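You operate a simulated robot arm through the tools that you are given. There is no shell and no other tool. Be economical: measure what you need, move in short steps, check, and stop when the job is done.

You run a simulated robot arm. Do the job below in one go: nothing can be reset, and whatever is moved stays where it is left.

## Task
Swap the white trough in the drawer for the black one.
Fine: the black trough's lid and the white trough go on the bench; nothing spilt; drawer shut.
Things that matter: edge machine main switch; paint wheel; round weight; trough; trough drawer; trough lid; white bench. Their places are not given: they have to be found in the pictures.

The check looks at the end state, three seconds after you hand in, the way a careful person would. Anything else that was tipped, shoved, dropped, spilled or broken makes it a failure. Lids that push on must go on centred and level and be pressed home; caps that screw on are set level and turned clockwise until they are tight.

## Robot
A 6-joint arm with a two-finger parallel gripper, fixed in place. Base frame: the origin is at the foot of the arm, x ahead of it, y to its left, z up. Lengths are in m, angles in degrees, forces in N, time in s.
With the tool pointing down near the work surface it reaches from about 0.24 to 0.64 m from the base axis. Its first joint turns from -66.0 to 66.0 degrees. Payload 2.7 kg.
The TCP is the grasp point between the finger pads, 0.023 m short of the fingertips. In the tool frame z runs along the fingers and y along their closing line. Largest opening 0.094 m; finger width 0.038, thickness 0.01; the body of the gripper, 0.054 by 0.096 m, starts 0.039 m behind the TCP.
Orientation is told as [roll, pitch, yaw] about the base's x, y, z axes, in that order, counted from this pose: with the fingers straight down and closing along the base's y, the tool's x points along the base's -x, its y along +y and its z along -z.

## Interface
- The arm moves only by the tool nudge_tool. Its arguments are lists of equal length, an entry for each row: "fingers": the opening, from 0 (shut) to 1 (fully open); "linear": the shift along the tool's x, y, z in m, a list of three; "delta_rot": the turn, a rotation vector about the tool's x, y, z in degrees, a list of three. In form: {"fingers": [fingers, ...], "linear": [[x, y, z], ...], "delta_rot": [[ax, ay, az], ...]}. A call has 1 to 20 rows; each row shifts and turns the commanded pose from where the row before left it, along the tool's axes as they then stand. Rows are played at 5 a second. More than 0.05 m and 8.6 degrees between two rows, or a gripper value outside its range, and nothing of the call is played. Where a pose cannot be reached the arm comes as near as it can. A force on the tool above 40 N (or 10 N above the force at the start of the call, whichever is more), or a blocked arm, ends the call early, and 0.2 s more pass. The fingers move at their own pace (about 0.045 m/s each) and stop on an object; they squeeze with about 26 N. The grip force told is the motor's: it shows also when the fingers shut on nothing. Time passes only in rows, and 0.2 s behind the last, so rows that do not move let the fingers close. The reply holds the time, the measured pose of the TCP, the force on the tool along the base axes, the opening and the grip force, in the units named above and with some noise, with the torque about the TCP (base axes, N m) and any sound that the robot's microphone picked up.
- Cameras (640 x 400 px; columns grow to the right, rows downward): "scene" is fixed at [0.0792, -0.4447, 1.3903]; the picture's right is [0.64, -0.77, 0.00], its down [-0.59, -0.49, -0.64] and it looks along [0.49, 0.41, -0.77] (base axes); focal length 214 px, centre (320, 200). "wrist" rides on the gripper at [0.086, 0.016, -0.074] in the tool frame; the picture's right is [-0.18, 0.98, 0.00], its down [-0.58, -0.11, -0.81] and it looks along [-0.79, -0.15, 0.59] (tool axes); focal length 243 px, centre (320, 200).
- get_image(camera): a new picture of that camera. The clock stands still meanwhile.
- pixel_to_xyz(camera, pixels): for up to 12 pixels [column, row] of the newest picture of that camera ("zoom" is the newest enlarged one), the place [x, y, z] in the base frame of the surface seen there, good to about 0.002 m, but the place of the scene camera against the robot may be out by one fixed shift of up to 0.018 m in any direction. The clock stands still meanwhile.
- close_up(camera, box): a new picture of the part [left, top, right, bottom] of that camera's present view, enlarged. The clock stands still meanwhile.
- finish_job(): hands the job in; it is judged then, once.

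Go step by step. Measure first, check grasps and placings, and put right what went wrong. The budget is 80 turns and 38 pictures, counting those below and the enlarged ones. Unless the task says otherwise, let go and move clear before handing in, and close with one line.

The tools are called after "Emit:" as a command line: name --argument value ..., lists and objects as JSON in quotes. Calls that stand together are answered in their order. nudge_tool: Moves the arm, as the interface text tells. Its arguments: {"type":"object","properties":{"fingers":{"type":"array"},"linear":{"type":"array"},"delta_rot":{"type":"array"}},"required":["fingers","linear","delta_rot"]} The other tools are called the same way: get_image (camera) takes a picture; pixel_to_xyz (camera, pixels) gives the place of the surface under pixels of a picture; close_up (camera, box) takes an enlarged picture of a part of a camera's view; finish_job () hands the job in.

At the start:

```text
clock: 0.0
ee_pos: [0.3678, -0.2291, 1.1882]
tcp_rot: [0.1, 0.0, 0.0]
wrist_force: [0.4, -0.6, -1.2]
ft_torque: [0.04, -0.01, 0.01]
width: 0.0941
finger_force: 0.1
```

scene: 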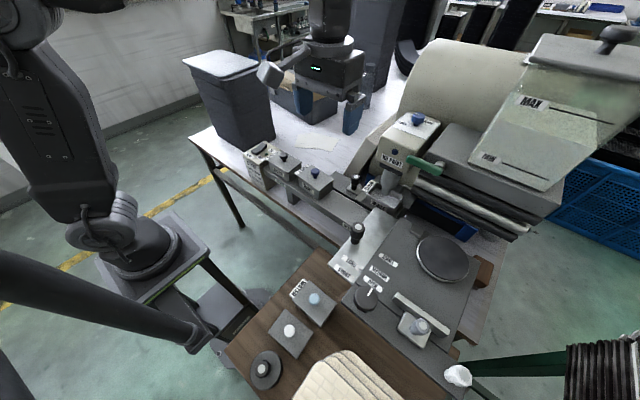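
wrist: 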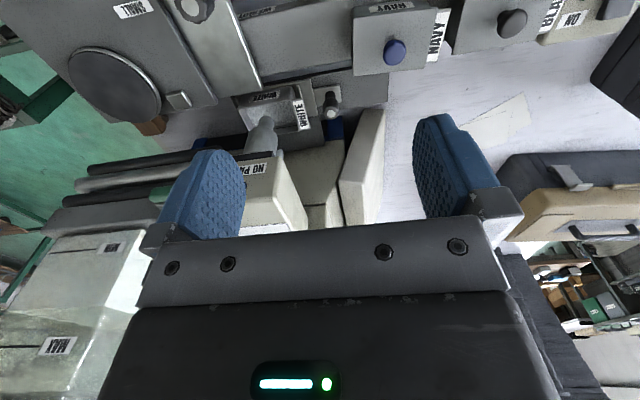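

The scene shows several lidded boxes around (300,180), (310,300), (290,335) and a machine with a drawer near (375,195). I'll enlarge these to read the labels.

Emit:
close_up --camera "scene" --box '[230, 110, 470, 260]'

Emit:
close_up --camera "scene" --box '[230, 230, 490, 392]'

Emit:
close_up --camera "wrist" --box '[60, 0, 640, 240]'

```text
2.67 times, centred on (350, 185) of scene
```

zoom: 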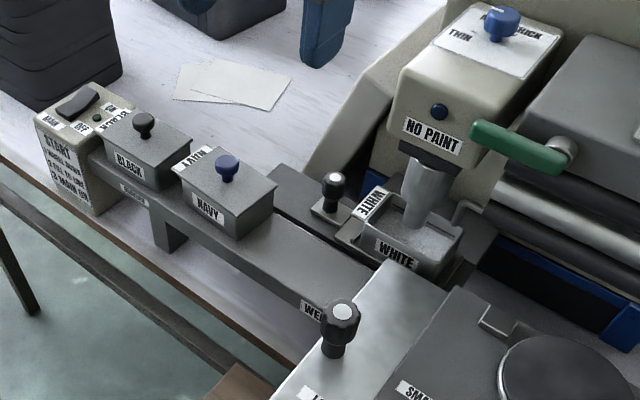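

```text
2.46 times, centred on (360, 311) of scene
```

zoom: 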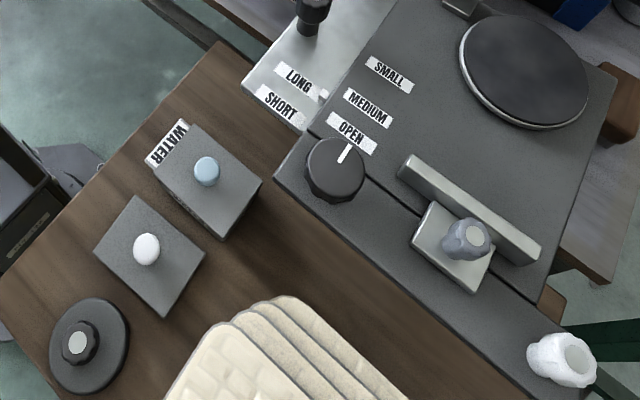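

```text
1.10 times, centred on (350, 120) of wrist
```

zoom: 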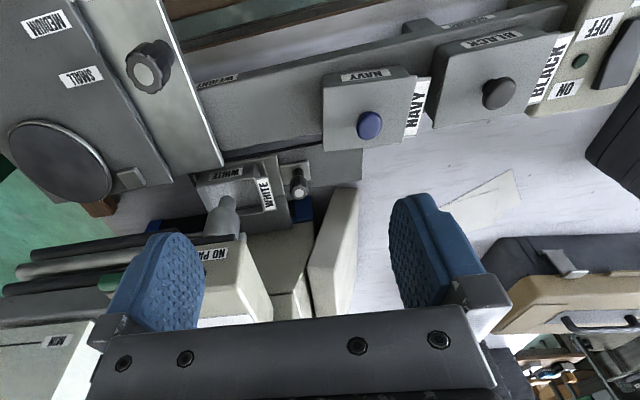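

Labels visible: BLACK and NAVY troughs on a shelf, WHITE in the drawer beneath a grey wheel, and a placard on the switch box. I'll enlarge those details to read them.

Emit:
close_up --camera "scene" --box '[238, 136, 298, 192]'

Emit:
close_up --camera "scene" --box '[330, 105, 450, 235]'

Emit:
close_up --camera "wrist" --box '[180, 70, 400, 210]'

```text
7.14 times, centred on (268, 164) of scene
```

zoom: 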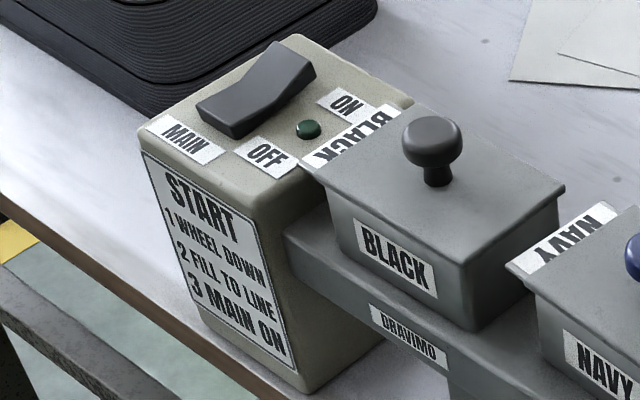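

```text
3.08 times, centred on (390, 170) of scene
```

zoom: 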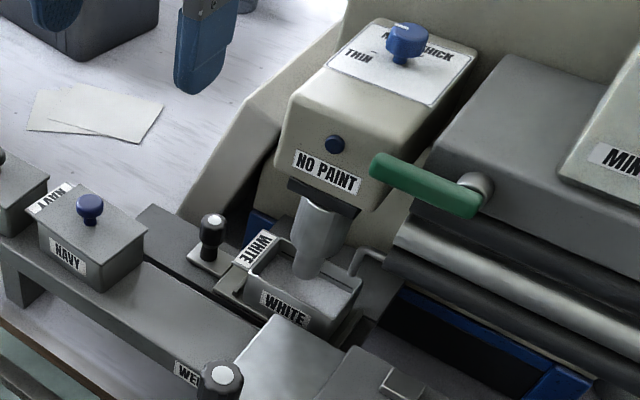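

```text
2.86 times, centred on (290, 140) of wrist
```

zoom: 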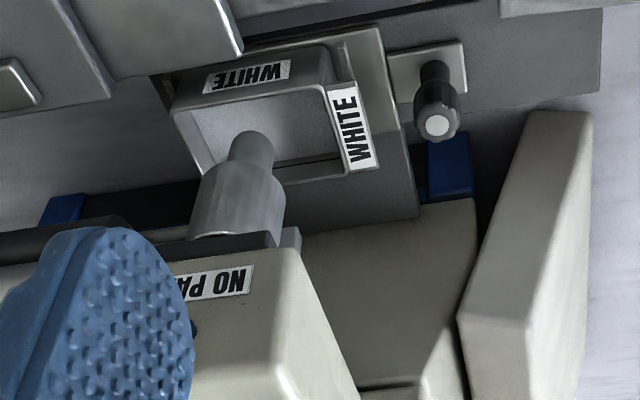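

The placard reads "START 1 wheel down, 2 fill to line, 3 main on"; the switch seems off (dark lamp). Now I'll measure key points with both cameras.

Emit:
pixel_to_xyz --camera "wrist" --pixels '[[394, 52], [355, 18], [357, 72], [416, 66], [413, 12], [512, 22], [456, 50], [331, 105], [301, 115], [265, 97], [258, 130], [300, 60]]'

Emit:
pixel_to_xyz --camera "zoom" --pixels '[[440, 122], [462, 60], [428, 90], [355, 130], [250, 70], [240, 110], [335, 50], [180, 120], [200, 165], [250, 150], [245, 205], [540, 70]]'

Emit:
pixel_to_xyz --camera "scene" --pixels '[[283, 156], [316, 171], [355, 178], [374, 185], [376, 205], [398, 190], [393, 182], [265, 370], [385, 270], [300, 130], [264, 146], [388, 178]]'

```text
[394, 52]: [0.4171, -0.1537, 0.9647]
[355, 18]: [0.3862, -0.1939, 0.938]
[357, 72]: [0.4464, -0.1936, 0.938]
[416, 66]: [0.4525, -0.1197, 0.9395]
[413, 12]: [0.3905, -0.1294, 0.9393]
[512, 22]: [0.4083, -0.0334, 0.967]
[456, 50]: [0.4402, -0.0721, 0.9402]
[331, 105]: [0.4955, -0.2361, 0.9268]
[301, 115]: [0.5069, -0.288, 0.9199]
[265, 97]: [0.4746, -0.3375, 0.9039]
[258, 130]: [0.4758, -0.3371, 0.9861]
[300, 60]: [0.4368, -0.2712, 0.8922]
```

```text
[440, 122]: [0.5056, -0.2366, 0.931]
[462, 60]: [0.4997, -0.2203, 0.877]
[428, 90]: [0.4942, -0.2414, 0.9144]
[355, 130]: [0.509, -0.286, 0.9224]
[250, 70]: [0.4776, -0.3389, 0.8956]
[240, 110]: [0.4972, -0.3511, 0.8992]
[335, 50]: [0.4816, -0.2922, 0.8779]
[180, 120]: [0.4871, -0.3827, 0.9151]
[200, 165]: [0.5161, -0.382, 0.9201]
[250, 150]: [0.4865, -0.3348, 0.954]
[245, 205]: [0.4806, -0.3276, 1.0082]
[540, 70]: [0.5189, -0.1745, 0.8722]
```

```text
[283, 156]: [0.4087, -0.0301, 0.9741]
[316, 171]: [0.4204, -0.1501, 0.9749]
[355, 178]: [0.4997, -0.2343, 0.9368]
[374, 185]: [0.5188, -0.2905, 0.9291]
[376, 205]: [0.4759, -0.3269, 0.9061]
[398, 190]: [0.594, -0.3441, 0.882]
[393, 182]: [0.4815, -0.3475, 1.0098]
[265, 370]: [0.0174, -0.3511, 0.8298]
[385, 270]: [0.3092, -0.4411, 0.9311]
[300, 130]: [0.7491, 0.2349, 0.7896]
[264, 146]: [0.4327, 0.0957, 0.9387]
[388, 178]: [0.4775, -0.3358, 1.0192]
```

The wrist points put the black lid knob at (0.408,-0.033,0.967), the drawer knob at about (0.500,-0.237,0.93), and the wheel tip above the trough at about (0.487,-0.335). I need the wheel's height relative to the trough rim (0.92), so I'll drop back and low for a better look.

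Emit:
nudge_tool --fingers '[1, 1, 1, 1]' --linear '[[0.02, 0, 0.03], [0.02, 0, 0.03], [0.02, 0, 0.03], [0.01, 0, 0.03]]' --delta_rot '[[0, 0, 0], [0, 0, 0], [0, 0, 0], [0, 0, 0]]'

Emit:
get_image --camera "wrist"

```text
clock: 1.0
ee_pos: [0.2941, -0.2309, 1.0644]
tcp_rot: [0.1, 0.0, -0.1]
wrist_force: [-0.1, -0.2, -0.4]
ft_torque: [-0.03, 0.0, 0.02]
width: 0.0937
finger_force: 0.1
```

```text
29 pictures are left
```

wrist: 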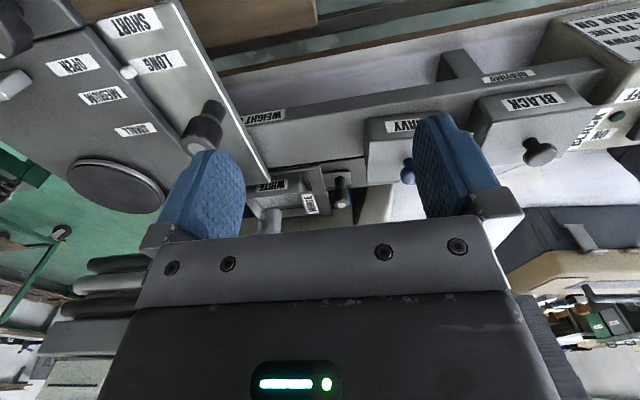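

The trough and wheel are now near (280,200) between the fingers; I'll enlarge it.

Emit:
close_up --camera "wrist" --box '[235, 150, 375, 237]'

Emit:
close_up --camera "scene" --box '[340, 140, 450, 225]'

```text
4.57 times, centred on (305, 194) of wrist
```

zoom: 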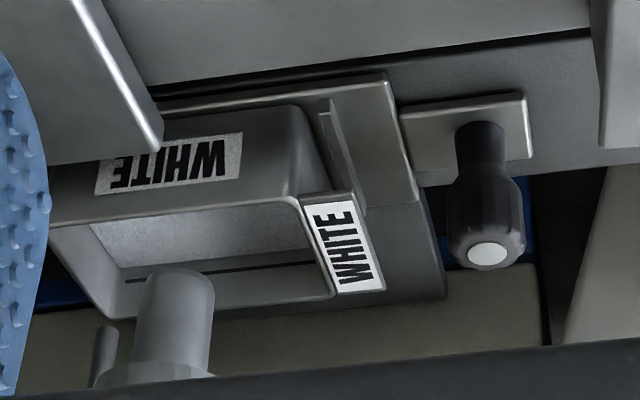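

```text
4.71 times, centred on (395, 182) of scene
```

zoom: 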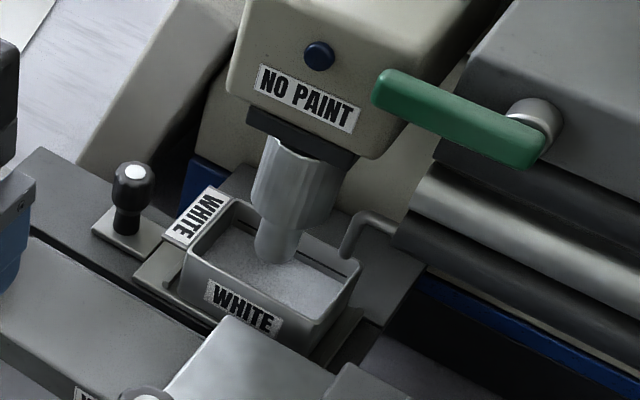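

The wheel's tip is at zoom (175,272), i.e. wrist (273,211); I'll measure it, the rim, and the drawer tray and knob.

Emit:
pixel_to_xyz --camera "wrist" --pixels '[[273, 211], [273, 214], [273, 220], [273, 232], [340, 196], [343, 205], [341, 178], [300, 185], [312, 203], [252, 215], [326, 180], [295, 214]]'

Emit:
pixel_to_xyz --camera "zoom" --pixels '[[280, 258], [270, 245], [130, 170], [100, 225], [240, 203], [355, 262], [190, 268], [320, 335], [290, 280], [160, 280], [385, 335], [375, 220]]'

```text
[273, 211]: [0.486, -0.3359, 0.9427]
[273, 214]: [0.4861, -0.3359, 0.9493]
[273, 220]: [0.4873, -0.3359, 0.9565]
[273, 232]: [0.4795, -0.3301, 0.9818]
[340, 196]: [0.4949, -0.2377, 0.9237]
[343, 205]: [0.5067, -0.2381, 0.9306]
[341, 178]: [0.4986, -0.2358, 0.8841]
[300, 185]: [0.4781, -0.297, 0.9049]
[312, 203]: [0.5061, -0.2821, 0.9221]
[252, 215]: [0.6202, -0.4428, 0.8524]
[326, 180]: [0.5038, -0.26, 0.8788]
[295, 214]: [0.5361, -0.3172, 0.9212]
```

```text
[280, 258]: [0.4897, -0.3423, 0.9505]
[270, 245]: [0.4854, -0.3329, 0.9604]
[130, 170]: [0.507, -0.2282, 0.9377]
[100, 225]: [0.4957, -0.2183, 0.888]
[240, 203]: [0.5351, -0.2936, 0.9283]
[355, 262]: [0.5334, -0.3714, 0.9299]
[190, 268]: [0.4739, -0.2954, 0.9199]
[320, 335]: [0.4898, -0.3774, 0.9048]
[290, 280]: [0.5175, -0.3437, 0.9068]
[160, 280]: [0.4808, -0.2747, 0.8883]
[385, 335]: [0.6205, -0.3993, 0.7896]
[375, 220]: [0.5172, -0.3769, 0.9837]
```

The wheel tip is at z≈0.94, clear of the rim at 0.921, so the wheel is up and the drawer can slide out to +y. Before working beside it I'll measure the machine head, the slanted panel and the free bench.

Emit:
pixel_to_xyz --camera "zoom" --pixels '[[235, 30], [228, 80], [355, 155], [250, 110], [205, 40], [175, 60], [85, 155], [160, 165], [215, 130], [40, 160], [320, 55], [380, 75]]'

Emit:
pixel_to_xyz --camera "scene" --pixels '[[290, 145], [320, 160], [340, 160], [318, 145], [335, 145], [350, 130], [300, 175], [345, 200], [283, 163], [320, 145], [355, 150], [340, 150]]'

Emit:
close_up --camera "scene" --box '[250, 90, 410, 200]'

```text
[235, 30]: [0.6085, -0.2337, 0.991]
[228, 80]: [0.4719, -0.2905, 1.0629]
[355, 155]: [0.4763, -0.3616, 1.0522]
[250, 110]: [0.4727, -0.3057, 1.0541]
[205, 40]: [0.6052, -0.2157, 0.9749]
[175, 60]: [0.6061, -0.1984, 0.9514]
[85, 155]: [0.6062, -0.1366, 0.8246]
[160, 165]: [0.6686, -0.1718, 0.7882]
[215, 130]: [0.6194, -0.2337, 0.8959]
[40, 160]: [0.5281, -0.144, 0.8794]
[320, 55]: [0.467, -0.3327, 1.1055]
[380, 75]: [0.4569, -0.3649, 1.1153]
```

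```text
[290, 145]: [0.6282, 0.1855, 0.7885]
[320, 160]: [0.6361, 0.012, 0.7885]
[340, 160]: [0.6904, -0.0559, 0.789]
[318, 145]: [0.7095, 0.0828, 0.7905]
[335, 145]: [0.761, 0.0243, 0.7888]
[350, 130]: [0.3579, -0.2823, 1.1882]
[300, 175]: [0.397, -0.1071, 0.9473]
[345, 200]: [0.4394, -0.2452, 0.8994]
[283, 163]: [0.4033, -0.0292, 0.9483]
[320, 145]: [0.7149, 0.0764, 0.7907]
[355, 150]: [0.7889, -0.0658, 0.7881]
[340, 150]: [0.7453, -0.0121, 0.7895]
```

```text
3.64 times, centred on (330, 145) of scene
```

zoom: 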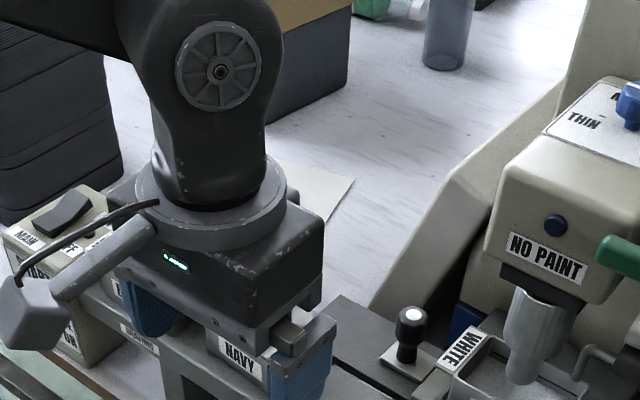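

Bench is at z≈0.78 (scene reads ~0.008 high), the machine head's left face is at y≈-0.294 and down to z≈1.045, so there is room at the knob if I grip it with the pads' near edge. First I'll turn the tool −90° yaw so the fingers close along x with the camera on the +y side.

Emit:
nudge_tool --fingers '[1, 1, 1, 1, 1, 1, 1, 1, 1, 1, 1, 0.5]' --linear '[[0, 0, -0.02], [0, 0, -0.02], [0, 0, 0], [0, 0, 0], [0, 0, 0], [0, 0, 0], [0, 0, 0], [0, 0, 0], [0, 0, 0], [0, 0, 0], [0, 0, 0], [0, 0, 0]]' --delta_rot '[[0, 0, 8.18], [0, 0, 8.18], [0, 0, 8.18], [0, 0, 8.18], [0, 0, 8.18], [0, 0, 8.18], [0, 0, 8.18], [0, 0, 8.18], [0, 0, 8.18], [0, 0, 8.18], [0, 0, 8.18], [0, 0, 0]]'

```text
clock: 3.6
ee_pos: [0.2958, -0.2291, 1.1097]
tcp_rot: [-0.1, 0.0, -90.1]
wrist_force: [0.4, 0.7, 0.0]
ft_torque: [-0.01, 0.0, 0.03]
width: 0.0591
finger_force: 0.0
```

Yaw is now −90°. I'll move over the drawer knob at a safe y and look.

Emit:
nudge_tool --fingers '[0.5, 0.5, 0.5, 0.5, 0.5, 0.5, 0.5]' --linear '[[0.03, 0, 0], [0.01, 0.04, 0], [0.019, 0.042, 0], [0.01, 0.042, 0], [0, 0.04, 0], [0, 0.04, 0.02], [0, 0, 0.03]]' --delta_rot '[[0, 0, 0], [0, 0, 0], [0, 0, 0], [0, 0, 0], [0, 0, 0], [0, 0, 0], [0, 0, 0]]'

Emit:
get_image --camera "wrist"

```text
clock: 5.2
ee_pos: [0.5013, -0.1564, 1.0607]
tcp_rot: [0.0, -0.1, -89.9]
wrist_force: [0.3, 0.3, 0.1]
ft_torque: [0.0, 0.01, 0.03]
width: 0.047
finger_force: 0.1
```

```text
25 pictures are left
```

wrist: 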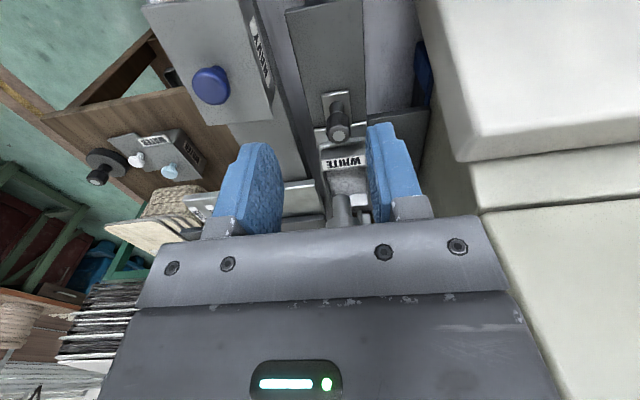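

The drawer knob is at (338,130), label tab at (345,160). I'll measure these.

Emit:
pixel_to_xyz --camera "wrist" --pixels '[[338, 132], [329, 130], [348, 130], [337, 100], [333, 60], [345, 162], [322, 165], [368, 170], [345, 185], [270, 110], [262, 60], [385, 80]]'

Emit:
close_up --camera "wrist" --box '[270, 20, 450, 240]'

```text
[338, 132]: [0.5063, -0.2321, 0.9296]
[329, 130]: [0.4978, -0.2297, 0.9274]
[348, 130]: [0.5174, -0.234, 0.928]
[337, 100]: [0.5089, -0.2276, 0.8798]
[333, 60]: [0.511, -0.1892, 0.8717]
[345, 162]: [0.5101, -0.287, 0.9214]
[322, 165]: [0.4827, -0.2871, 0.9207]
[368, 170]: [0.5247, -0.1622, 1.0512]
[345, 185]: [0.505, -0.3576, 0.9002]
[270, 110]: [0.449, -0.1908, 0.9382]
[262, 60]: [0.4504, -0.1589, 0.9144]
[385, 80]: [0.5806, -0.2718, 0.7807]
```

```text
1.82 times, centred on (360, 130) of wrist
```

zoom: 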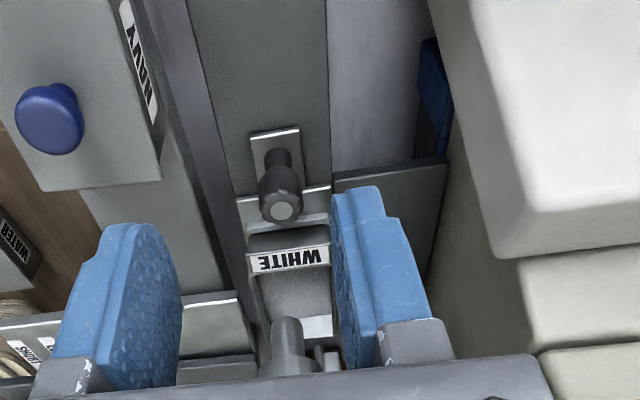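

Knob centre is about (0.507,-0.237), top 0.930. I'll descend with the pads straddling it (TCP y=-0.226) and close.

Emit:
nudge_tool --fingers '[0.5, 0.5, 0.5, 0.5, 0.5, 0.5, 0.0, 0.0, 0.0, 0.0]' --linear '[[-0.035, 0.006, 0.0], [-0.035, 0, 0.0], [0, 0, 0.04], [0, 0, 0.04], [0, 0, 0.04], [0, 0, 0.023], [0, 0, 0], [0, 0, 0], [0, 0, 0], [0, 0, 0]]' --delta_rot '[[0, 0, 0], [0, 0, 0], [0, 0, 0], [0, 0, 0], [0, 0, 0], [0, 0, 0], [0, 0, 0], [0, 0, 0], [0, 0, 0], [0, 0, 0]]'

```text
clock: 7.4
ee_pos: [0.507, -0.2314, 0.9159]
tcp_rot: [0.0, 0.0, -89.9]
wrist_force: [-2.7, 0.3, -3.0]
ft_torque: [-0.36, 0.04, -0.01]
width: 0.0252
finger_force: 44.5
```

The fingers hold the knob (width 0.025). I'll pull gently toward +y.

Emit:
nudge_tool --fingers '[0, 0, 0, 0]' --linear '[[0.008, 0, 0], [0.01, 0, 0], [0.01, 0, 0], [0.01, 0, 0]]' --delta_rot '[[0, 0, 0], [0, 0, 0], [0, 0, 0], [0, 0, 0]]'

```text
clock: 8.4
ee_pos: [0.5064, -0.1921, 0.9155]
tcp_rot: [0.0, 0.0, -89.8]
wrist_force: [2.1, -0.7, 0.7]
ft_torque: [0.51, 0.11, 0.02]
width: 0.0249
finger_force: 45.4
```

It moves freely. I continue pulling until it meets a stop or ~0.13 m of travel.

Emit:
nudge_tool --fingers '[0, 0, 0, 0, 0, 0, 0]' --linear '[[0.01, 0, 0], [0.01, 0, 0], [0.01, 0, 0], [0.01, 0, 0], [0.01, 0, 0], [0.01, 0, 0], [0.006, 0, 0]]' --delta_rot '[[0, 0, 0], [0, 0, 0], [0, 0, 0], [0, 0, 0], [0, 0, 0], [0, 0, 0], [0, 0, 0]]'

Emit:
close_up --camera "scene" --box '[290, 130, 450, 240]'

```text
clock: 10.0
ee_pos: [0.5079, -0.1271, 0.9161]
tcp_rot: [-0.1, 0.0, -89.9]
wrist_force: [8.2, -1.4, -11.2]
ft_torque: [-0.19, 0.01, 0.07]
width: 0.0253
finger_force: 45.2
```

```text
3.64 times, centred on (370, 185) of scene
```

zoom: 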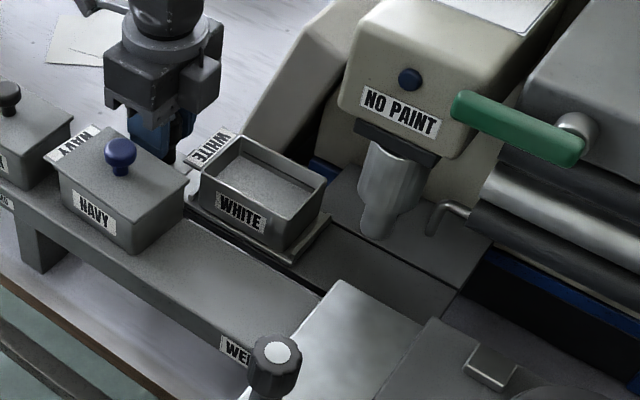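

The drawer is open ~0.105 m, and the white trough is clear of the wheel. I'll release the knob, rise and look.

Emit:
nudge_tool --fingers '[0.5, 0.5, 0.5, 0.5, 0.5, 0.8, 0.8]' --linear '[[0, 0, 0], [0, 0, 0], [0, 0, 0], [0, 0, -0.04], [0, 0, -0.04], [0.02, 0, -0.04], [0.02, 0, -0.02]]' --delta_rot '[[0, 0, 0], [0, 0, 0], [0, 0, 0], [0, 0, 0], [0, 0, 0], [0, 0, 0], [0, 0, 0]]'

Emit:
get_image --camera "wrist"

```text
clock: 11.6
ee_pos: [0.5051, -0.0855, 1.058]
tcp_rot: [0.1, 0.0, -89.9]
wrist_force: [-0.4, 0.0, -0.7]
ft_torque: [0.0, -0.02, 0.0]
width: 0.0753
finger_force: 0.0
```

```text
22 pictures are left
```

wrist: 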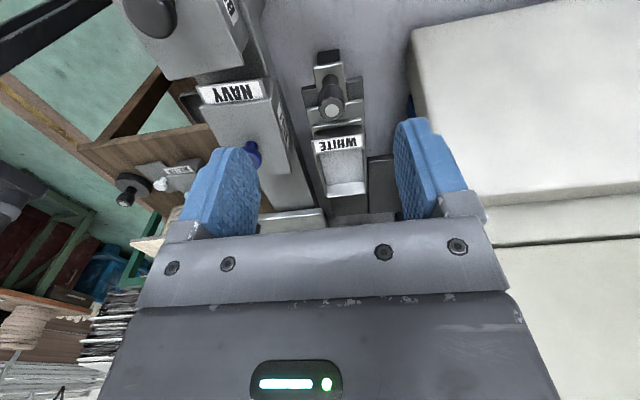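

Emit:
close_up --camera "wrist" --box '[280, 90, 400, 220]'

Emit:
pixel_to_xyz --camera "wrist" --pixels '[[316, 146], [362, 139], [339, 143], [327, 192], [365, 184], [346, 190], [315, 127], [363, 122], [320, 165], [330, 110]]'

```text
3.08 times, centred on (340, 155) of wrist
```

zoom: 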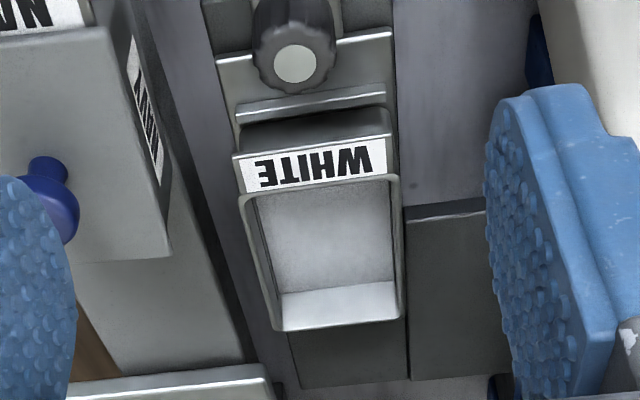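

```text
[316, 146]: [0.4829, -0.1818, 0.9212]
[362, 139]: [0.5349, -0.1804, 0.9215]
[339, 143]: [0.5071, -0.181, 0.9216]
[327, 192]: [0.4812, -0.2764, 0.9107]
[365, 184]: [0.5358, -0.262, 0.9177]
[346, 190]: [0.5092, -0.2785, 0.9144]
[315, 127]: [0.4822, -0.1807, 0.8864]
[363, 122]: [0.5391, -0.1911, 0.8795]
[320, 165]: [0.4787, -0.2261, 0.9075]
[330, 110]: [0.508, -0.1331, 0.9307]
```

The white trough spans x≈0.480–0.536, y≈-0.275…-0.19, rim 0.921, nothing beside it. I'll descend with the fingers astride it (TCP 0.508,-0.230,0.912) and close.

Emit:
nudge_tool --fingers '[0.82, 0.82, 0.82, 0.82, 0.82, 0.82, 0.82, 0.82]' --linear '[[-0.048, 0.003, 0], [-0.048, 0, 0], [-0.048, 0, 0], [0, 0, 0.04], [0, 0, 0.04], [0, 0, 0.04], [0, 0, 0.013], [0, 0, 0.013]]' --delta_rot '[[0, 0, 0], [0, 0, 0], [0, 0, 0], [0, 0, 0], [0, 0, 0], [0, 0, 0], [0, 0, 0], [0, 0, 0]]'

Emit:
close_up --camera "wrist" --box '[160, 0, 500, 240]'

```text
clock: 13.4
ee_pos: [0.5088, -0.2293, 0.9107]
tcp_rot: [0.0, 0.0, -89.9]
wrist_force: [0.1, 0.8, -0.4]
ft_torque: [-0.01, 0.0, 0.0]
width: 0.0771
finger_force: 0.0
```

```text
1.67 times, centred on (330, 120) of wrist
```

zoom: 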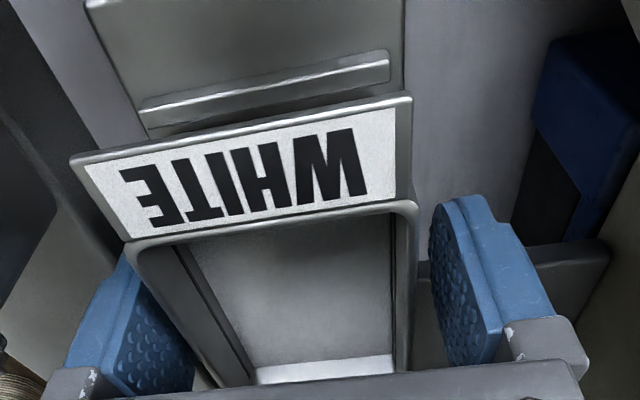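

The fingers straddle the trough without contact. Closing.

Emit:
nudge_tool --fingers '[0.6, 0.3, 0, 0, 0]' --linear '[[0, 0, 0], [0, 0, 0], [0, 0, 0], [0, 0, 0], [0, 0, 0]]' --delta_rot '[[0, 0, 0], [0, 0, 0], [0, 0, 0], [0, 0, 0], [0, 0, 0]]'

```text
clock: 14.6
ee_pos: [0.509, -0.2291, 0.9124]
tcp_rot: [0.0, 0.0, -89.8]
wrist_force: [0.4, 0.0, 0.1]
ft_torque: [0.01, -0.01, 0.01]
width: 0.0618
finger_force: 25.7
```

Gripped at 0.062 m. Lifting slowly a little to test it.

Emit:
nudge_tool --fingers '[0, 0, 0, 0, 0, 0]' --linear '[[0, 0, -0.004], [0, 0, -0.006], [0, 0, -0.01], [0, 0, -0.012], [0, 0, -0.01], [0, 0, 0]]' --delta_rot '[[0, 0, 0], [0, 0, 0], [0, 0, 0], [0, 0, 0], [0, 0, 0], [0, 0, 0]]'

Emit:
get_image --camera "wrist"

```text
clock: 16.0
ee_pos: [0.5093, -0.229, 0.9512]
tcp_rot: [-0.1, 0.0, -89.9]
wrist_force: [0.7, -1.3, -2.9]
ft_torque: [0.05, -0.02, 0.0]
width: 0.0618
finger_force: 25.4
```

```text
19 pictures are left
```

wrist: 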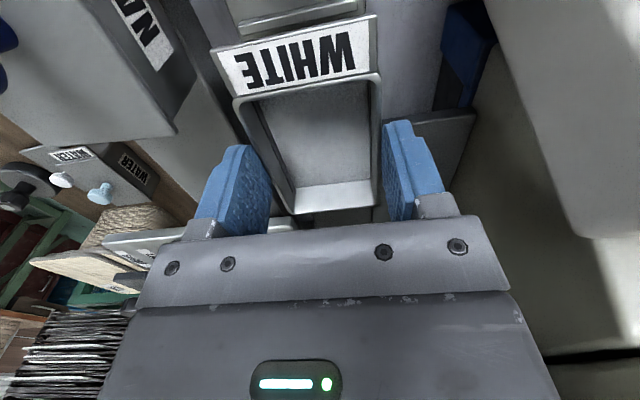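

The trough hangs level with ~3 N load. I'll lift it further and carry it smoothly to above the bench at (0.58, 0.05).

Emit:
nudge_tool --fingers '[0, 0, 0, 0, 0, 0, 0, 0, 0, 0, 0, 0, 0, 0, 0, 0, 0]' --linear '[[0, 0, -0.01], [0, 0, -0.015], [0, 0, -0.015], [0.01, 0, 0], [0.018, 0, 0], [0.025, 0, 0], [0.025, 0, 0], [0.025, 0, 0], [0.025, 0, 0], [0.025, 0, 0], [0.025, 0.008, 0], [0.025, 0.012, 0], [0.025, 0.014, 0], [0.02, 0.014, 0], [0.018, 0.012, 0], [0.013, 0.007, 0], [0, 0.004, 0]]' --delta_rot '[[0, 0, 0], [0, 0, 0], [0, 0, 0], [0, 0, 0], [0, 0, 0], [0, 0, 0], [0, 0, 0], [0, 0, 0], [0, 0, 0], [0, 0, 0], [0, 0, 0], [0, 0, 0], [0, 0, 0], [0, 0, 0], [0, 0, 0], [0, 0, 0], [0, 0, 0]]'

Emit:
get_image --camera "wrist"

Emit:
get_image --camera "scene"

```text
clock: 19.6
ee_pos: [0.5813, 0.0493, 0.9927]
tcp_rot: [0.1, 0.0, -89.9]
wrist_force: [0.7, 0.2, -3.2]
ft_torque: [0.02, -0.03, -0.02]
width: 0.0617
finger_force: 25.5
```

```text
18 pictures are left
```

wrist: 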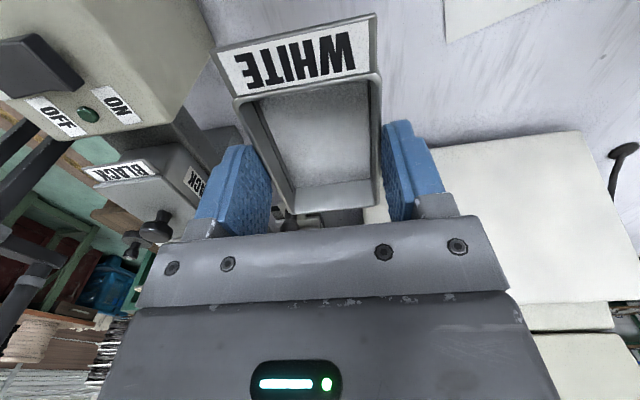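

```text
17 pictures are left
```

scene: 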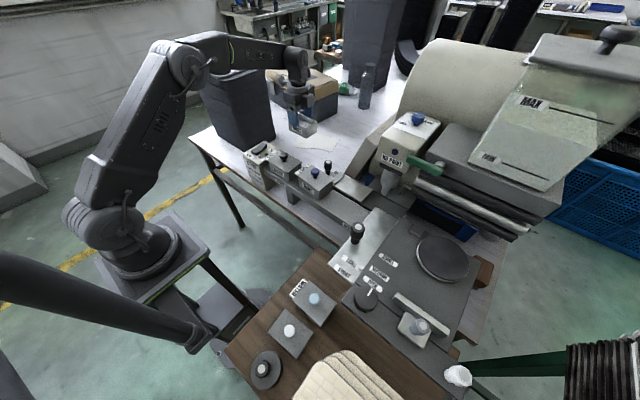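

Over the bench now; paper appears at (480,20) and the switch box at (190,40). I'll measure the bench and these edges.

Emit:
pixel_to_xyz --camera "wrist" --pixels '[[445, 35], [440, 60], [420, 110], [400, 40], [210, 60], [195, 20], [225, 10], [390, 205], [245, 145], [340, 215], [543, 5], [230, 90]]'

Emit:
pixel_to_xyz --camera "scene" --pixels '[[275, 140], [268, 148], [297, 140], [312, 150], [300, 134], [280, 70], [311, 128], [303, 122], [270, 85]]'

```text
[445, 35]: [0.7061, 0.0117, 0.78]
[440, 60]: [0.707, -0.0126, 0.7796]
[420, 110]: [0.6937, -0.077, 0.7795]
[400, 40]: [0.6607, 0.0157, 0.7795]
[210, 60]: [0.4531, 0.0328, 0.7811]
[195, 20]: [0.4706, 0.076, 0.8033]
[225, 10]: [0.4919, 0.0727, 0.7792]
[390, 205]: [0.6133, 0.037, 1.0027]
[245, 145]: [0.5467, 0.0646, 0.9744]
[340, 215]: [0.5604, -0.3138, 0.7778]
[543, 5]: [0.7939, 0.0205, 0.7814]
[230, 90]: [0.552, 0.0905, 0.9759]
```

```text
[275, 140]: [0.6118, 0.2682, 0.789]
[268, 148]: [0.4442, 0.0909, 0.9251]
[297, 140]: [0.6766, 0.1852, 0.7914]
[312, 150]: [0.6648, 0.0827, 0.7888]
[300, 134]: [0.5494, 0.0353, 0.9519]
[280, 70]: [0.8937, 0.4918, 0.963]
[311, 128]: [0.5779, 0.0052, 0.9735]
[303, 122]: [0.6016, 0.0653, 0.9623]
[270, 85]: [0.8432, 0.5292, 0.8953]
```

Bench is at z=0.780 and free here. I'll lower to TCP 0.838 then feel for contact.

Emit:
nudge_tool --fingers '[0, 0, 0, 0, 0, 0, 0, 0]' --linear '[[0, 0, 0.015], [0, 0, 0.025], [0, 0, 0.03], [0, 0, 0.03], [0, 0, 0.03], [0, 0, 0.015], [0, 0, 0.009], [0, 0, 0]]' --delta_rot '[[0, 0, 0], [0, 0, 0], [0, 0, 0], [0, 0, 0], [0, 0, 0], [0, 0, 0], [0, 0, 0], [0, 0, 0]]'

Emit:
nudge_tool --fingers '[0, 0, 0, 0]' --linear '[[0, 0, 0.003], [0, 0, 0.003], [0, 0, 0.003], [0, 0, 0]]' --delta_rot '[[0, 0, 0], [0, 0, 0], [0, 0, 0], [0, 0, 0]]'

```text
clock: 21.4
ee_pos: [0.5812, 0.0481, 0.8386]
tcp_rot: [0.0, 0.0, -89.9]
wrist_force: [0.2, 1.3, -1.1]
ft_torque: [-0.04, -0.01, 0.05]
width: 0.0617
finger_force: 25.8
```

```text
clock: 22.4
ee_pos: [0.5798, 0.0486, 0.83]
tcp_rot: [0.4, -0.1, -89.9]
wrist_force: [5.9, -0.8, 16.9]
ft_torque: [0.0, -0.07, 0.03]
width: 0.0617
finger_force: 26.1
```

Contact (+17 N) at TCP≈0.830, so the trough is on the bench. I'll relieve slightly, release gently and rise.

Emit:
nudge_tool --fingers '[0, 0.75, 0.85, 0.85, 0.85, 0.85, 0.85, 0.85, 0.85]' --linear '[[0, 0, -0.002], [0, 0, 0], [0, 0, 0], [0, 0, 0], [0, 0, -0.01], [0, 0, -0.03], [0, 0, -0.04], [0, 0, -0.05], [0, 0, -0.05]]' --delta_rot '[[0, 0, 0], [0, 0, 0], [0, 0, 0], [0, 0, 0], [0, 0, 0], [0, 0, 0], [0, 0, 0], [0, 0, 0], [0, 0, 0]]'

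Emit:
get_image --camera "wrist"

```text
clock: 24.4
ee_pos: [0.5819, 0.0492, 1.016]
tcp_rot: [0.0, 0.0, -89.9]
wrist_force: [0.3, -0.4, 0.6]
ft_torque: [0.02, -0.01, -0.02]
width: 0.0799
finger_force: 0.1
```

```text
16 pictures are left
```

wrist: 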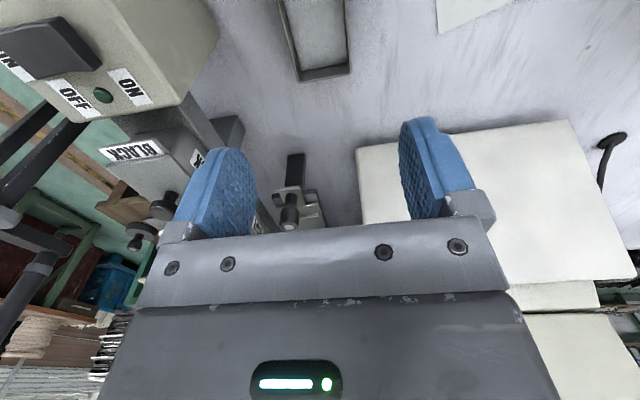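

White trough rests on the bench (300,40). Now I move above the black trough to locate its lid knob.

Emit:
nudge_tool --fingers '[0.8, 0.7, 0.6, 0.5, 0.5]' --linear '[[0, -0.034, -0.03], [0, -0.045, -0.02], [0, -0.045, 0], [0, -0.045, 0], [0.01, 0, 0]]' --delta_rot '[[0, 0, 0], [0, 0, 0], [0, 0, 0], [0, 0, 0], [0, 0, 0]]'

Emit:
get_image --camera "wrist"

```text
clock: 25.6
ee_pos: [0.4118, 0.0573, 1.0621]
tcp_rot: [0.0, -0.1, -90.0]
wrist_force: [-0.1, 0.7, 0.5]
ft_torque: [0.01, -0.02, 0.02]
width: 0.0471
finger_force: 0.1
```

```text
15 pictures are left
```

wrist: 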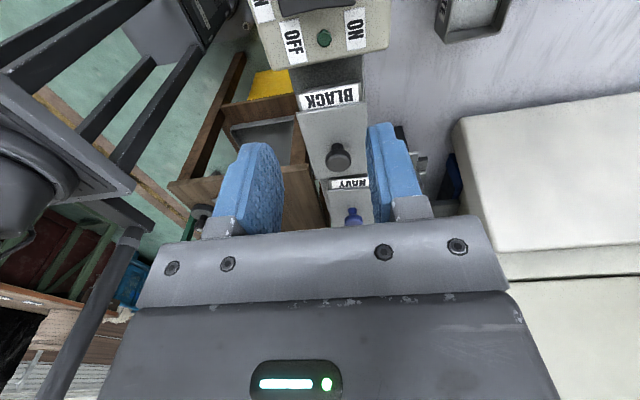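

Emit:
pixel_to_xyz --camera "wrist" --pixels '[[338, 153], [328, 153], [349, 152], [340, 166], [302, 115], [362, 105], [312, 177], [366, 165], [330, 98], [315, 130], [333, 75], [355, 60]]'

Emit:
close_up --camera "wrist" --box '[280, 60, 400, 200]'

```text
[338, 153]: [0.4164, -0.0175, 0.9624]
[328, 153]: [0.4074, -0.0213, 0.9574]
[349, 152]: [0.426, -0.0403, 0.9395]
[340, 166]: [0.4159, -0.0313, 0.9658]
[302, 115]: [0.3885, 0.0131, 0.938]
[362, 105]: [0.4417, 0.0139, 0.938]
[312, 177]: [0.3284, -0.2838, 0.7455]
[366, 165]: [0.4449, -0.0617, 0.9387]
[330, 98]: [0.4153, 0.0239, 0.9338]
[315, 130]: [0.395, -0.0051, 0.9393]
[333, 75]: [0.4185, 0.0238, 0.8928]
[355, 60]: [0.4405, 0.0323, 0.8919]
```

```text
2.86 times, centred on (340, 130) of wrist
```

zoom: 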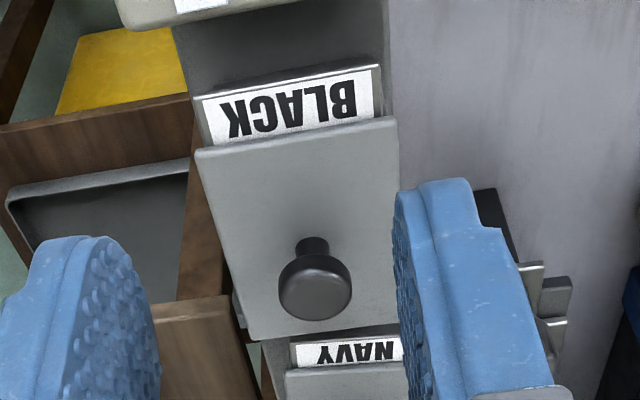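

Lid knob is centred at (0.416,-0.027), top 0.966, lid top 0.939. A quick check of the white trough's rim height (455,38) to learn the trough height, then I take the knob.

Emit:
pixel_to_xyz --camera "wrist" --pixels '[[440, 38], [470, 34], [497, 28], [438, 20], [505, 10], [470, 15], [445, 5], [430, 50]]'

Emit:
nudge_tool --fingers '[0.5, 0.5, 0.5, 0.5, 0.5, 0, 0, 0, 0]' --linear '[[-0.042, 0.004, 0], [-0.042, 0, 0], [0, 0, 0.04], [0, 0, 0.04], [0, 0, 0.021], [0, 0, 0], [0, 0, 0], [0, 0, 0], [0, 0, 0]]' --delta_rot '[[0, 0, 0], [0, 0, 0], [0, 0, 0], [0, 0, 0], [0, 0, 0], [0, 0, 0], [0, 0, 0], [0, 0, 0], [0, 0, 0]]'

```text
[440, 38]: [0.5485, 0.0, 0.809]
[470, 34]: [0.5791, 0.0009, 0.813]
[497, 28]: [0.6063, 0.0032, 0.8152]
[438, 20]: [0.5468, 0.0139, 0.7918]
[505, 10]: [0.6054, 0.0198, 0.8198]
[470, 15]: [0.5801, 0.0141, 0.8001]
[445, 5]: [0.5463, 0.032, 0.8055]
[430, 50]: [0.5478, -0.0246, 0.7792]
```

```text
clock: 27.6
ee_pos: [0.4142, -0.0292, 0.9612]
tcp_rot: [0.0, 0.0, -89.8]
wrist_force: [0.4, -0.2, 0.1]
ft_torque: [0.01, 0.01, -0.01]
width: 0.0242
finger_force: 26.1
heard: snap
```

White rim sits at ~0.82 on the bench (height ~0.042), meaning it slid lower in the fingers during the lift; I'll grip the black one deeper. A "snap" was heard as the fingers took the lid knob, so let me look.

Emit:
close_up --camera "wrist" --box '[160, 0, 500, 240]'

Emit:
close_up --camera "scene" --box '[230, 110, 390, 220]'

```text
1.67 times, centred on (330, 120) of wrist
```

zoom: 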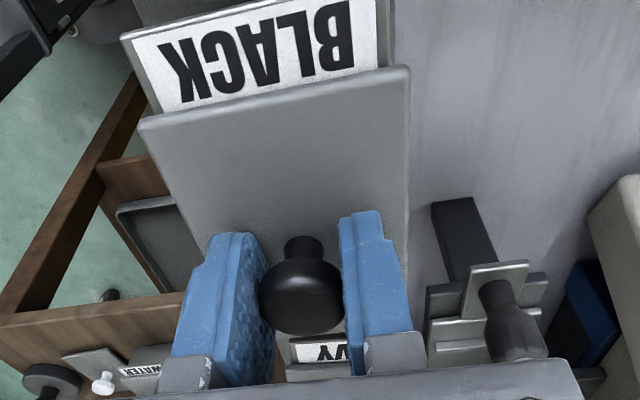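

```text
3.64 times, centred on (310, 165) of scene
```

zoom: 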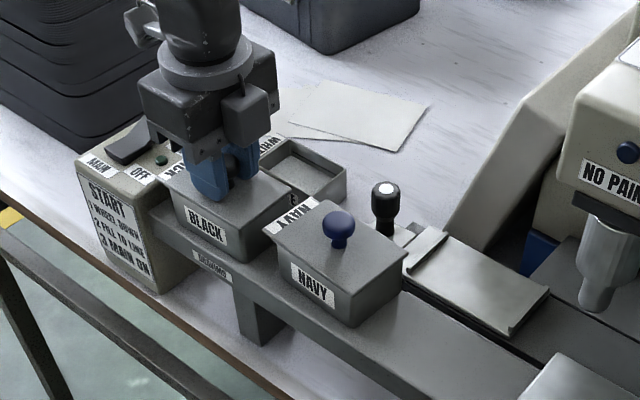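

The knob is held and the trough looks undisturbed; the tray is a plain flat plate at z≈0.879. I'll lift the lid very slowly.

Emit:
nudge_tool --fingers '[0, 0, 0, 0, 0, 0]' --linear '[[0, 0, -0.002], [0, 0, -0.002], [0, 0, -0.003], [0, 0, -0.003], [0, 0, -0.003], [0, 0, 0]]' --delta_rot '[[0, 0, 0], [0, 0, 0], [0, 0, 0], [0, 0, 0], [0, 0, 0], [0, 0, 0]]'

Emit:
close_up --camera "scene" --box '[250, 125, 350, 195]'

```text
clock: 29.0
ee_pos: [0.4143, -0.0266, 0.9741]
tcp_rot: [0.1, 0.0, -89.9]
wrist_force: [0.5, 0.3, -0.6]
ft_torque: [0.01, 0.0, 0.01]
width: 0.0242
finger_force: 26.0
```

```text
5.71 times, centred on (300, 160) of scene
```

zoom: 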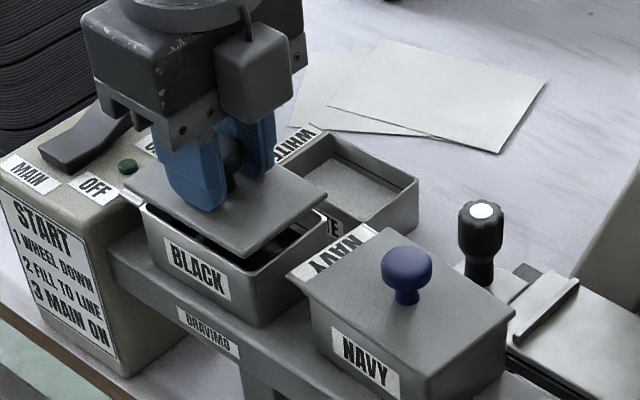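

The lid came off cleanly and the black trough stayed. I'll carry the lid to the bench at (0.58,-0.065).

Emit:
nudge_tool --fingers '[0, 0, 0, 0, 0, 0, 0, 0, 0, 0, 0, 0, 0, 0, 0]' --linear '[[0, 0, -0.02], [0, 0, -0.025], [0, 0.02, 0], [-0.008, 0.03, 0], [-0.01, 0.035, 0], [-0.01, 0.035, 0], [-0.01, 0.03, 0], [0, 0.016, 0], [0, 0, 0.03], [0, 0, 0.04], [0, 0, 0.04], [0, 0, 0.04], [0, 0, 0.03], [0, 0, 0.015], [0, 0, 0]]' --delta_rot '[[0, 0, 0], [0, 0, 0], [0, 0, 0], [0, 0, 0], [0, 0, 0], [0, 0, 0], [0, 0, 0], [0, 0, 0], [0, 0, 0], [0, 0, 0], [0, 0, 0], [0, 0, 0], [0, 0, 0], [0, 0, 0], [0, 0, 0]]'

Emit:
nudge_tool --fingers '[0, 0, 0, 0]' --linear '[[0, 0, 0.003], [0, 0, 0.003], [0, 0, 0.003], [0, 0, 0]]' --delta_rot '[[0, 0, 0], [0, 0, 0], [0, 0, 0], [0, 0, 0]]'

```text
clock: 32.2
ee_pos: [0.5809, -0.0628, 0.8265]
tcp_rot: [0.0, -0.1, -89.8]
wrist_force: [0.5, -0.1, -1.0]
ft_torque: [-0.01, 0.0, -0.02]
width: 0.0241
finger_force: 26.5
```

```text
clock: 33.2
ee_pos: [0.5813, -0.062, 0.8152]
tcp_rot: [0.1, -0.1, -89.9]
wrist_force: [0.1, -0.8, -0.8]
ft_torque: [0.0, -0.01, 0.02]
width: 0.0242
finger_force: 25.8
```

No contact yet at 0.815; lowering further in small steps.

Emit:
nudge_tool --fingers '[0, 0, 0, 0, 0]' --linear '[[0, 0, 0.002], [0, 0, 0.002], [0, 0, 0.002], [0, 0, 0.001], [0, 0, 0]]' --delta_rot '[[0, 0, 0], [0, 0, 0], [0, 0, 0], [0, 0, 0], [0, 0, 0]]'

```text
clock: 34.4
ee_pos: [0.5833, -0.0632, 0.8124]
tcp_rot: [0.5, 0.0, -89.9]
wrist_force: [-11.9, 3.1, 37.5]
ft_torque: [0.11, 0.43, 0.01]
width: 0.0244
finger_force: 25.8
```

Firm contact at about 0.8135. I'll ease up, release, and rise.

Emit:
nudge_tool --fingers '[0, 0, 0.3, 0.5, 0.5, 0.5, 0.5, 0.5, 0.5, 0.5]' --linear '[[0, 0, -0.003], [0, 0, -0.001], [0, 0, 0], [0, 0, 0], [0, 0, 0], [0, 0, -0.02], [0, 0, -0.05], [0, 0, -0.05], [0, 0, -0.05], [0, 0, -0.04]]' --delta_rot '[[0, 0, 0], [0, 0, 0], [0, 0, 0], [0, 0, 0], [0, 0, 0], [0, 0, 0], [0, 0, 0], [0, 0, 0], [0, 0, 0], [0, 0, 0]]'

Emit:
close_up --camera "scene" --box '[250, 115, 410, 225]'

```text
clock: 36.6
ee_pos: [0.5812, -0.0621, 1.0219]
tcp_rot: [-0.1, 0.0, -89.9]
wrist_force: [0.0, 0.5, 0.8]
ft_torque: [-0.02, -0.03, 0.02]
width: 0.0469
finger_force: 0.1
```

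```text
3.64 times, centred on (330, 170) of scene
```

zoom: 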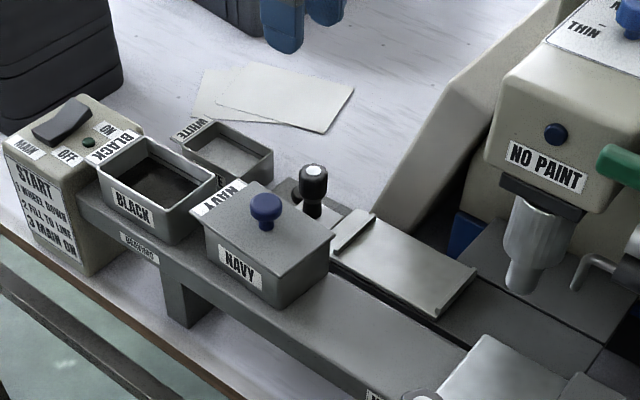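

The black trough is open with paint in it. I'll go above it and measure precisely.

Emit:
nudge_tool --fingers '[0.5, 0.6, 0.7, 0.82, 0.82]' --linear '[[0, 0, -0.04], [0.035, -0.04, 0], [0.035, -0.045, 0], [0.035, -0.045, 0], [0.008, -0.035, 0]]' --delta_rot '[[0, 0, 0], [0, 0, 0], [0, 0, 0], [0, 0, 0], [0, 0, 0]]'

Emit:
get_image --camera "wrist"

```text
refused: row 2 steps farther than a row can; nothing moved
```

```text
9 pictures are left
```

wrist: 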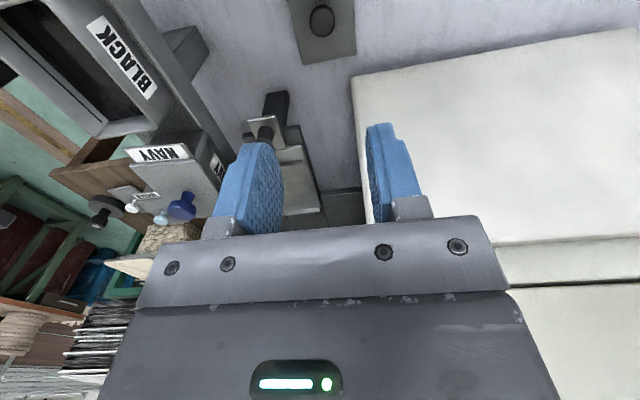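

That move was refused (step too long), but the picture shows the lid flat on the bench at (320,25). I'll use this picture to measure the tray and the black trough, and redo the move with shorter steps.

Emit:
pixel_to_xyz --camera "wrist" --pixels '[[292, 152], [282, 150], [296, 166], [300, 185], [315, 200], [310, 165], [283, 200], [290, 214], [105, 130], [155, 95], [148, 122], [100, 60]]'

Emit:
nudge_tool --fingers '[0.5, 0.6, 0.7, 0.82, 0.82]' --linear '[[0, 0, -0.04], [0.026, -0.041, 0], [0.026, -0.042, 0], [0.026, -0.041, 0], [0.026, -0.041, 0]]' --delta_rot '[[0, 0, 0], [0, 0, 0], [0, 0, 0], [0, 0, 0], [0, 0, 0]]'

Emit:
close_up --camera "wrist" --box '[230, 40, 450, 240]'

```text
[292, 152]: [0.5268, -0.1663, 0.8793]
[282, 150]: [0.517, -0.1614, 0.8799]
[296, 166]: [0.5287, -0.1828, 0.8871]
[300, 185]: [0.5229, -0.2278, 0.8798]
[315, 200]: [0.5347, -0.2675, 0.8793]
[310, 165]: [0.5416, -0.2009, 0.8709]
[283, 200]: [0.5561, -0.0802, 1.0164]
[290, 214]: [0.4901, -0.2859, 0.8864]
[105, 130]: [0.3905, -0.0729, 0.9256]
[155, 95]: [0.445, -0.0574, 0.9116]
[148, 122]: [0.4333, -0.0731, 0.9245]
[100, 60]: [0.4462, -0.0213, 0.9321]
```

```text
clock: 37.8
ee_pos: [0.418, 0.0441, 1.0595]
tcp_rot: [0.0, 0.0, -90.0]
wrist_force: [0.2, -0.6, -0.5]
ft_torque: [0.01, -0.02, 0.01]
width: 0.0772
finger_force: 0.0
```

```text
2.00 times, centred on (340, 140) of wrist
```

zoom: 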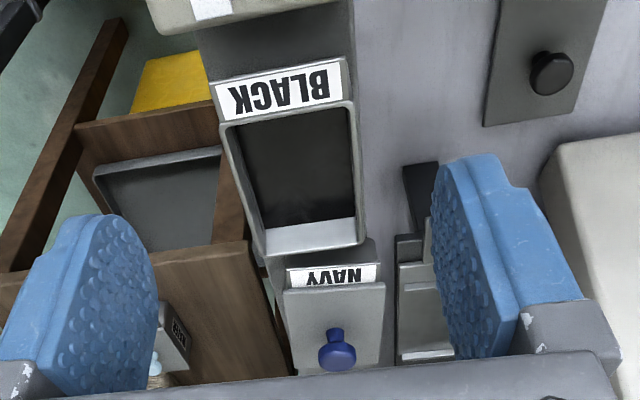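

The tray bay lies between ridges at y≈-0.185 and -0.285, floor 0.879. Measuring the black trough's rim.

Emit:
pixel_to_xyz --camera "zoom" --pixels '[[217, 127], [352, 103], [262, 253], [362, 243], [245, 200], [358, 170], [240, 125], [310, 250], [285, 92], [345, 68], [300, 180], [310, 220]]'

```text
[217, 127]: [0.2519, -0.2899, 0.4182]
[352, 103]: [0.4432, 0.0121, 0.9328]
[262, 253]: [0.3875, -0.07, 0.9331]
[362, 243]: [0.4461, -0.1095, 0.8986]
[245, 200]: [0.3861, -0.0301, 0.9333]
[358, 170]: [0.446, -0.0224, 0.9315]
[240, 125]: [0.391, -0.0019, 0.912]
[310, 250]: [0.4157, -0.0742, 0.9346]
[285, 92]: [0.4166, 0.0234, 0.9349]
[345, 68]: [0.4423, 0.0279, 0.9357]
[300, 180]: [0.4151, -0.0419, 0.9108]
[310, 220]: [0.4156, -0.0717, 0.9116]
```

Black rim: x 0.386–0.446, y -0.075…0.010, z 0.9335, paint ~22 mm below it, shelf at 0.892. I'll descend to TCP (0.416,-0.032,0.918), a deeper grip than before, then close gently.

Emit:
nudge_tool --fingers '[0.82, 0.82, 0.82, 0.82, 0.82, 0.82, 0.82, 0.6, 0.3, 0, 0, 0]' --linear '[[-0.038, -0.002, 0], [-0.038, 0, 0], [0, 0, 0.04], [0, 0, 0.04], [0, 0, 0.04], [0, 0, 0.021], [0, 0, 0], [0, 0, 0], [0, 0, 0], [0, 0, 0], [0, 0, 0], [0, 0, 0]]' --delta_rot '[[0, 0, 0], [0, 0, 0], [0, 0, 0], [0, 0, 0], [0, 0, 0], [0, 0, 0], [0, 0, 0], [0, 0, 0], [0, 0, 0], [0, 0, 0], [0, 0, 0], [0, 0, 0]]'

Emit:
nudge_tool --fingers '[0, 0, 0, 0, 0]' --linear '[[0, 0, -0.002], [0, 0, -0.002], [0, 0, -0.003], [0, 0, -0.003], [0, 0, 0]]' --delta_rot '[[0, 0, 0], [0, 0, 0], [0, 0, 0], [0, 0, 0], [0, 0, 0]]'

Emit:
get_image --camera "wrist"

```text
clock: 40.4
ee_pos: [0.414, -0.0342, 0.9198]
tcp_rot: [0.0, 0.0, -89.9]
wrist_force: [0.2, -0.5, 1.3]
ft_torque: [-0.01, 0.01, 0.03]
width: 0.0618
finger_force: 25.9
```

```text
clock: 41.6
ee_pos: [0.4164, -0.0349, 0.9309]
tcp_rot: [0.0, 0.0, -89.9]
wrist_force: [0.6, 0.4, -3.0]
ft_torque: [-0.03, -0.02, 0.0]
width: 0.0618
finger_force: 26.3
```

```text
7 pictures are left
```

wrist: 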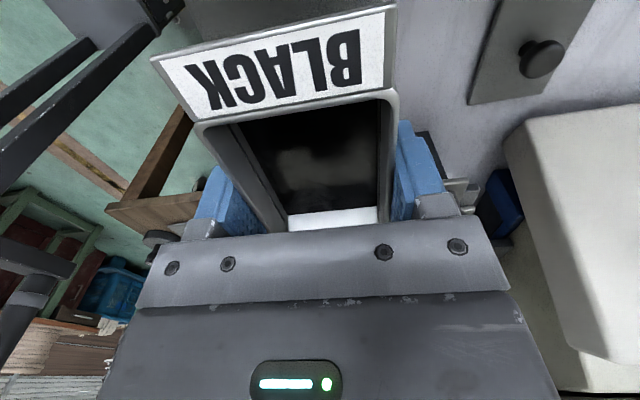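

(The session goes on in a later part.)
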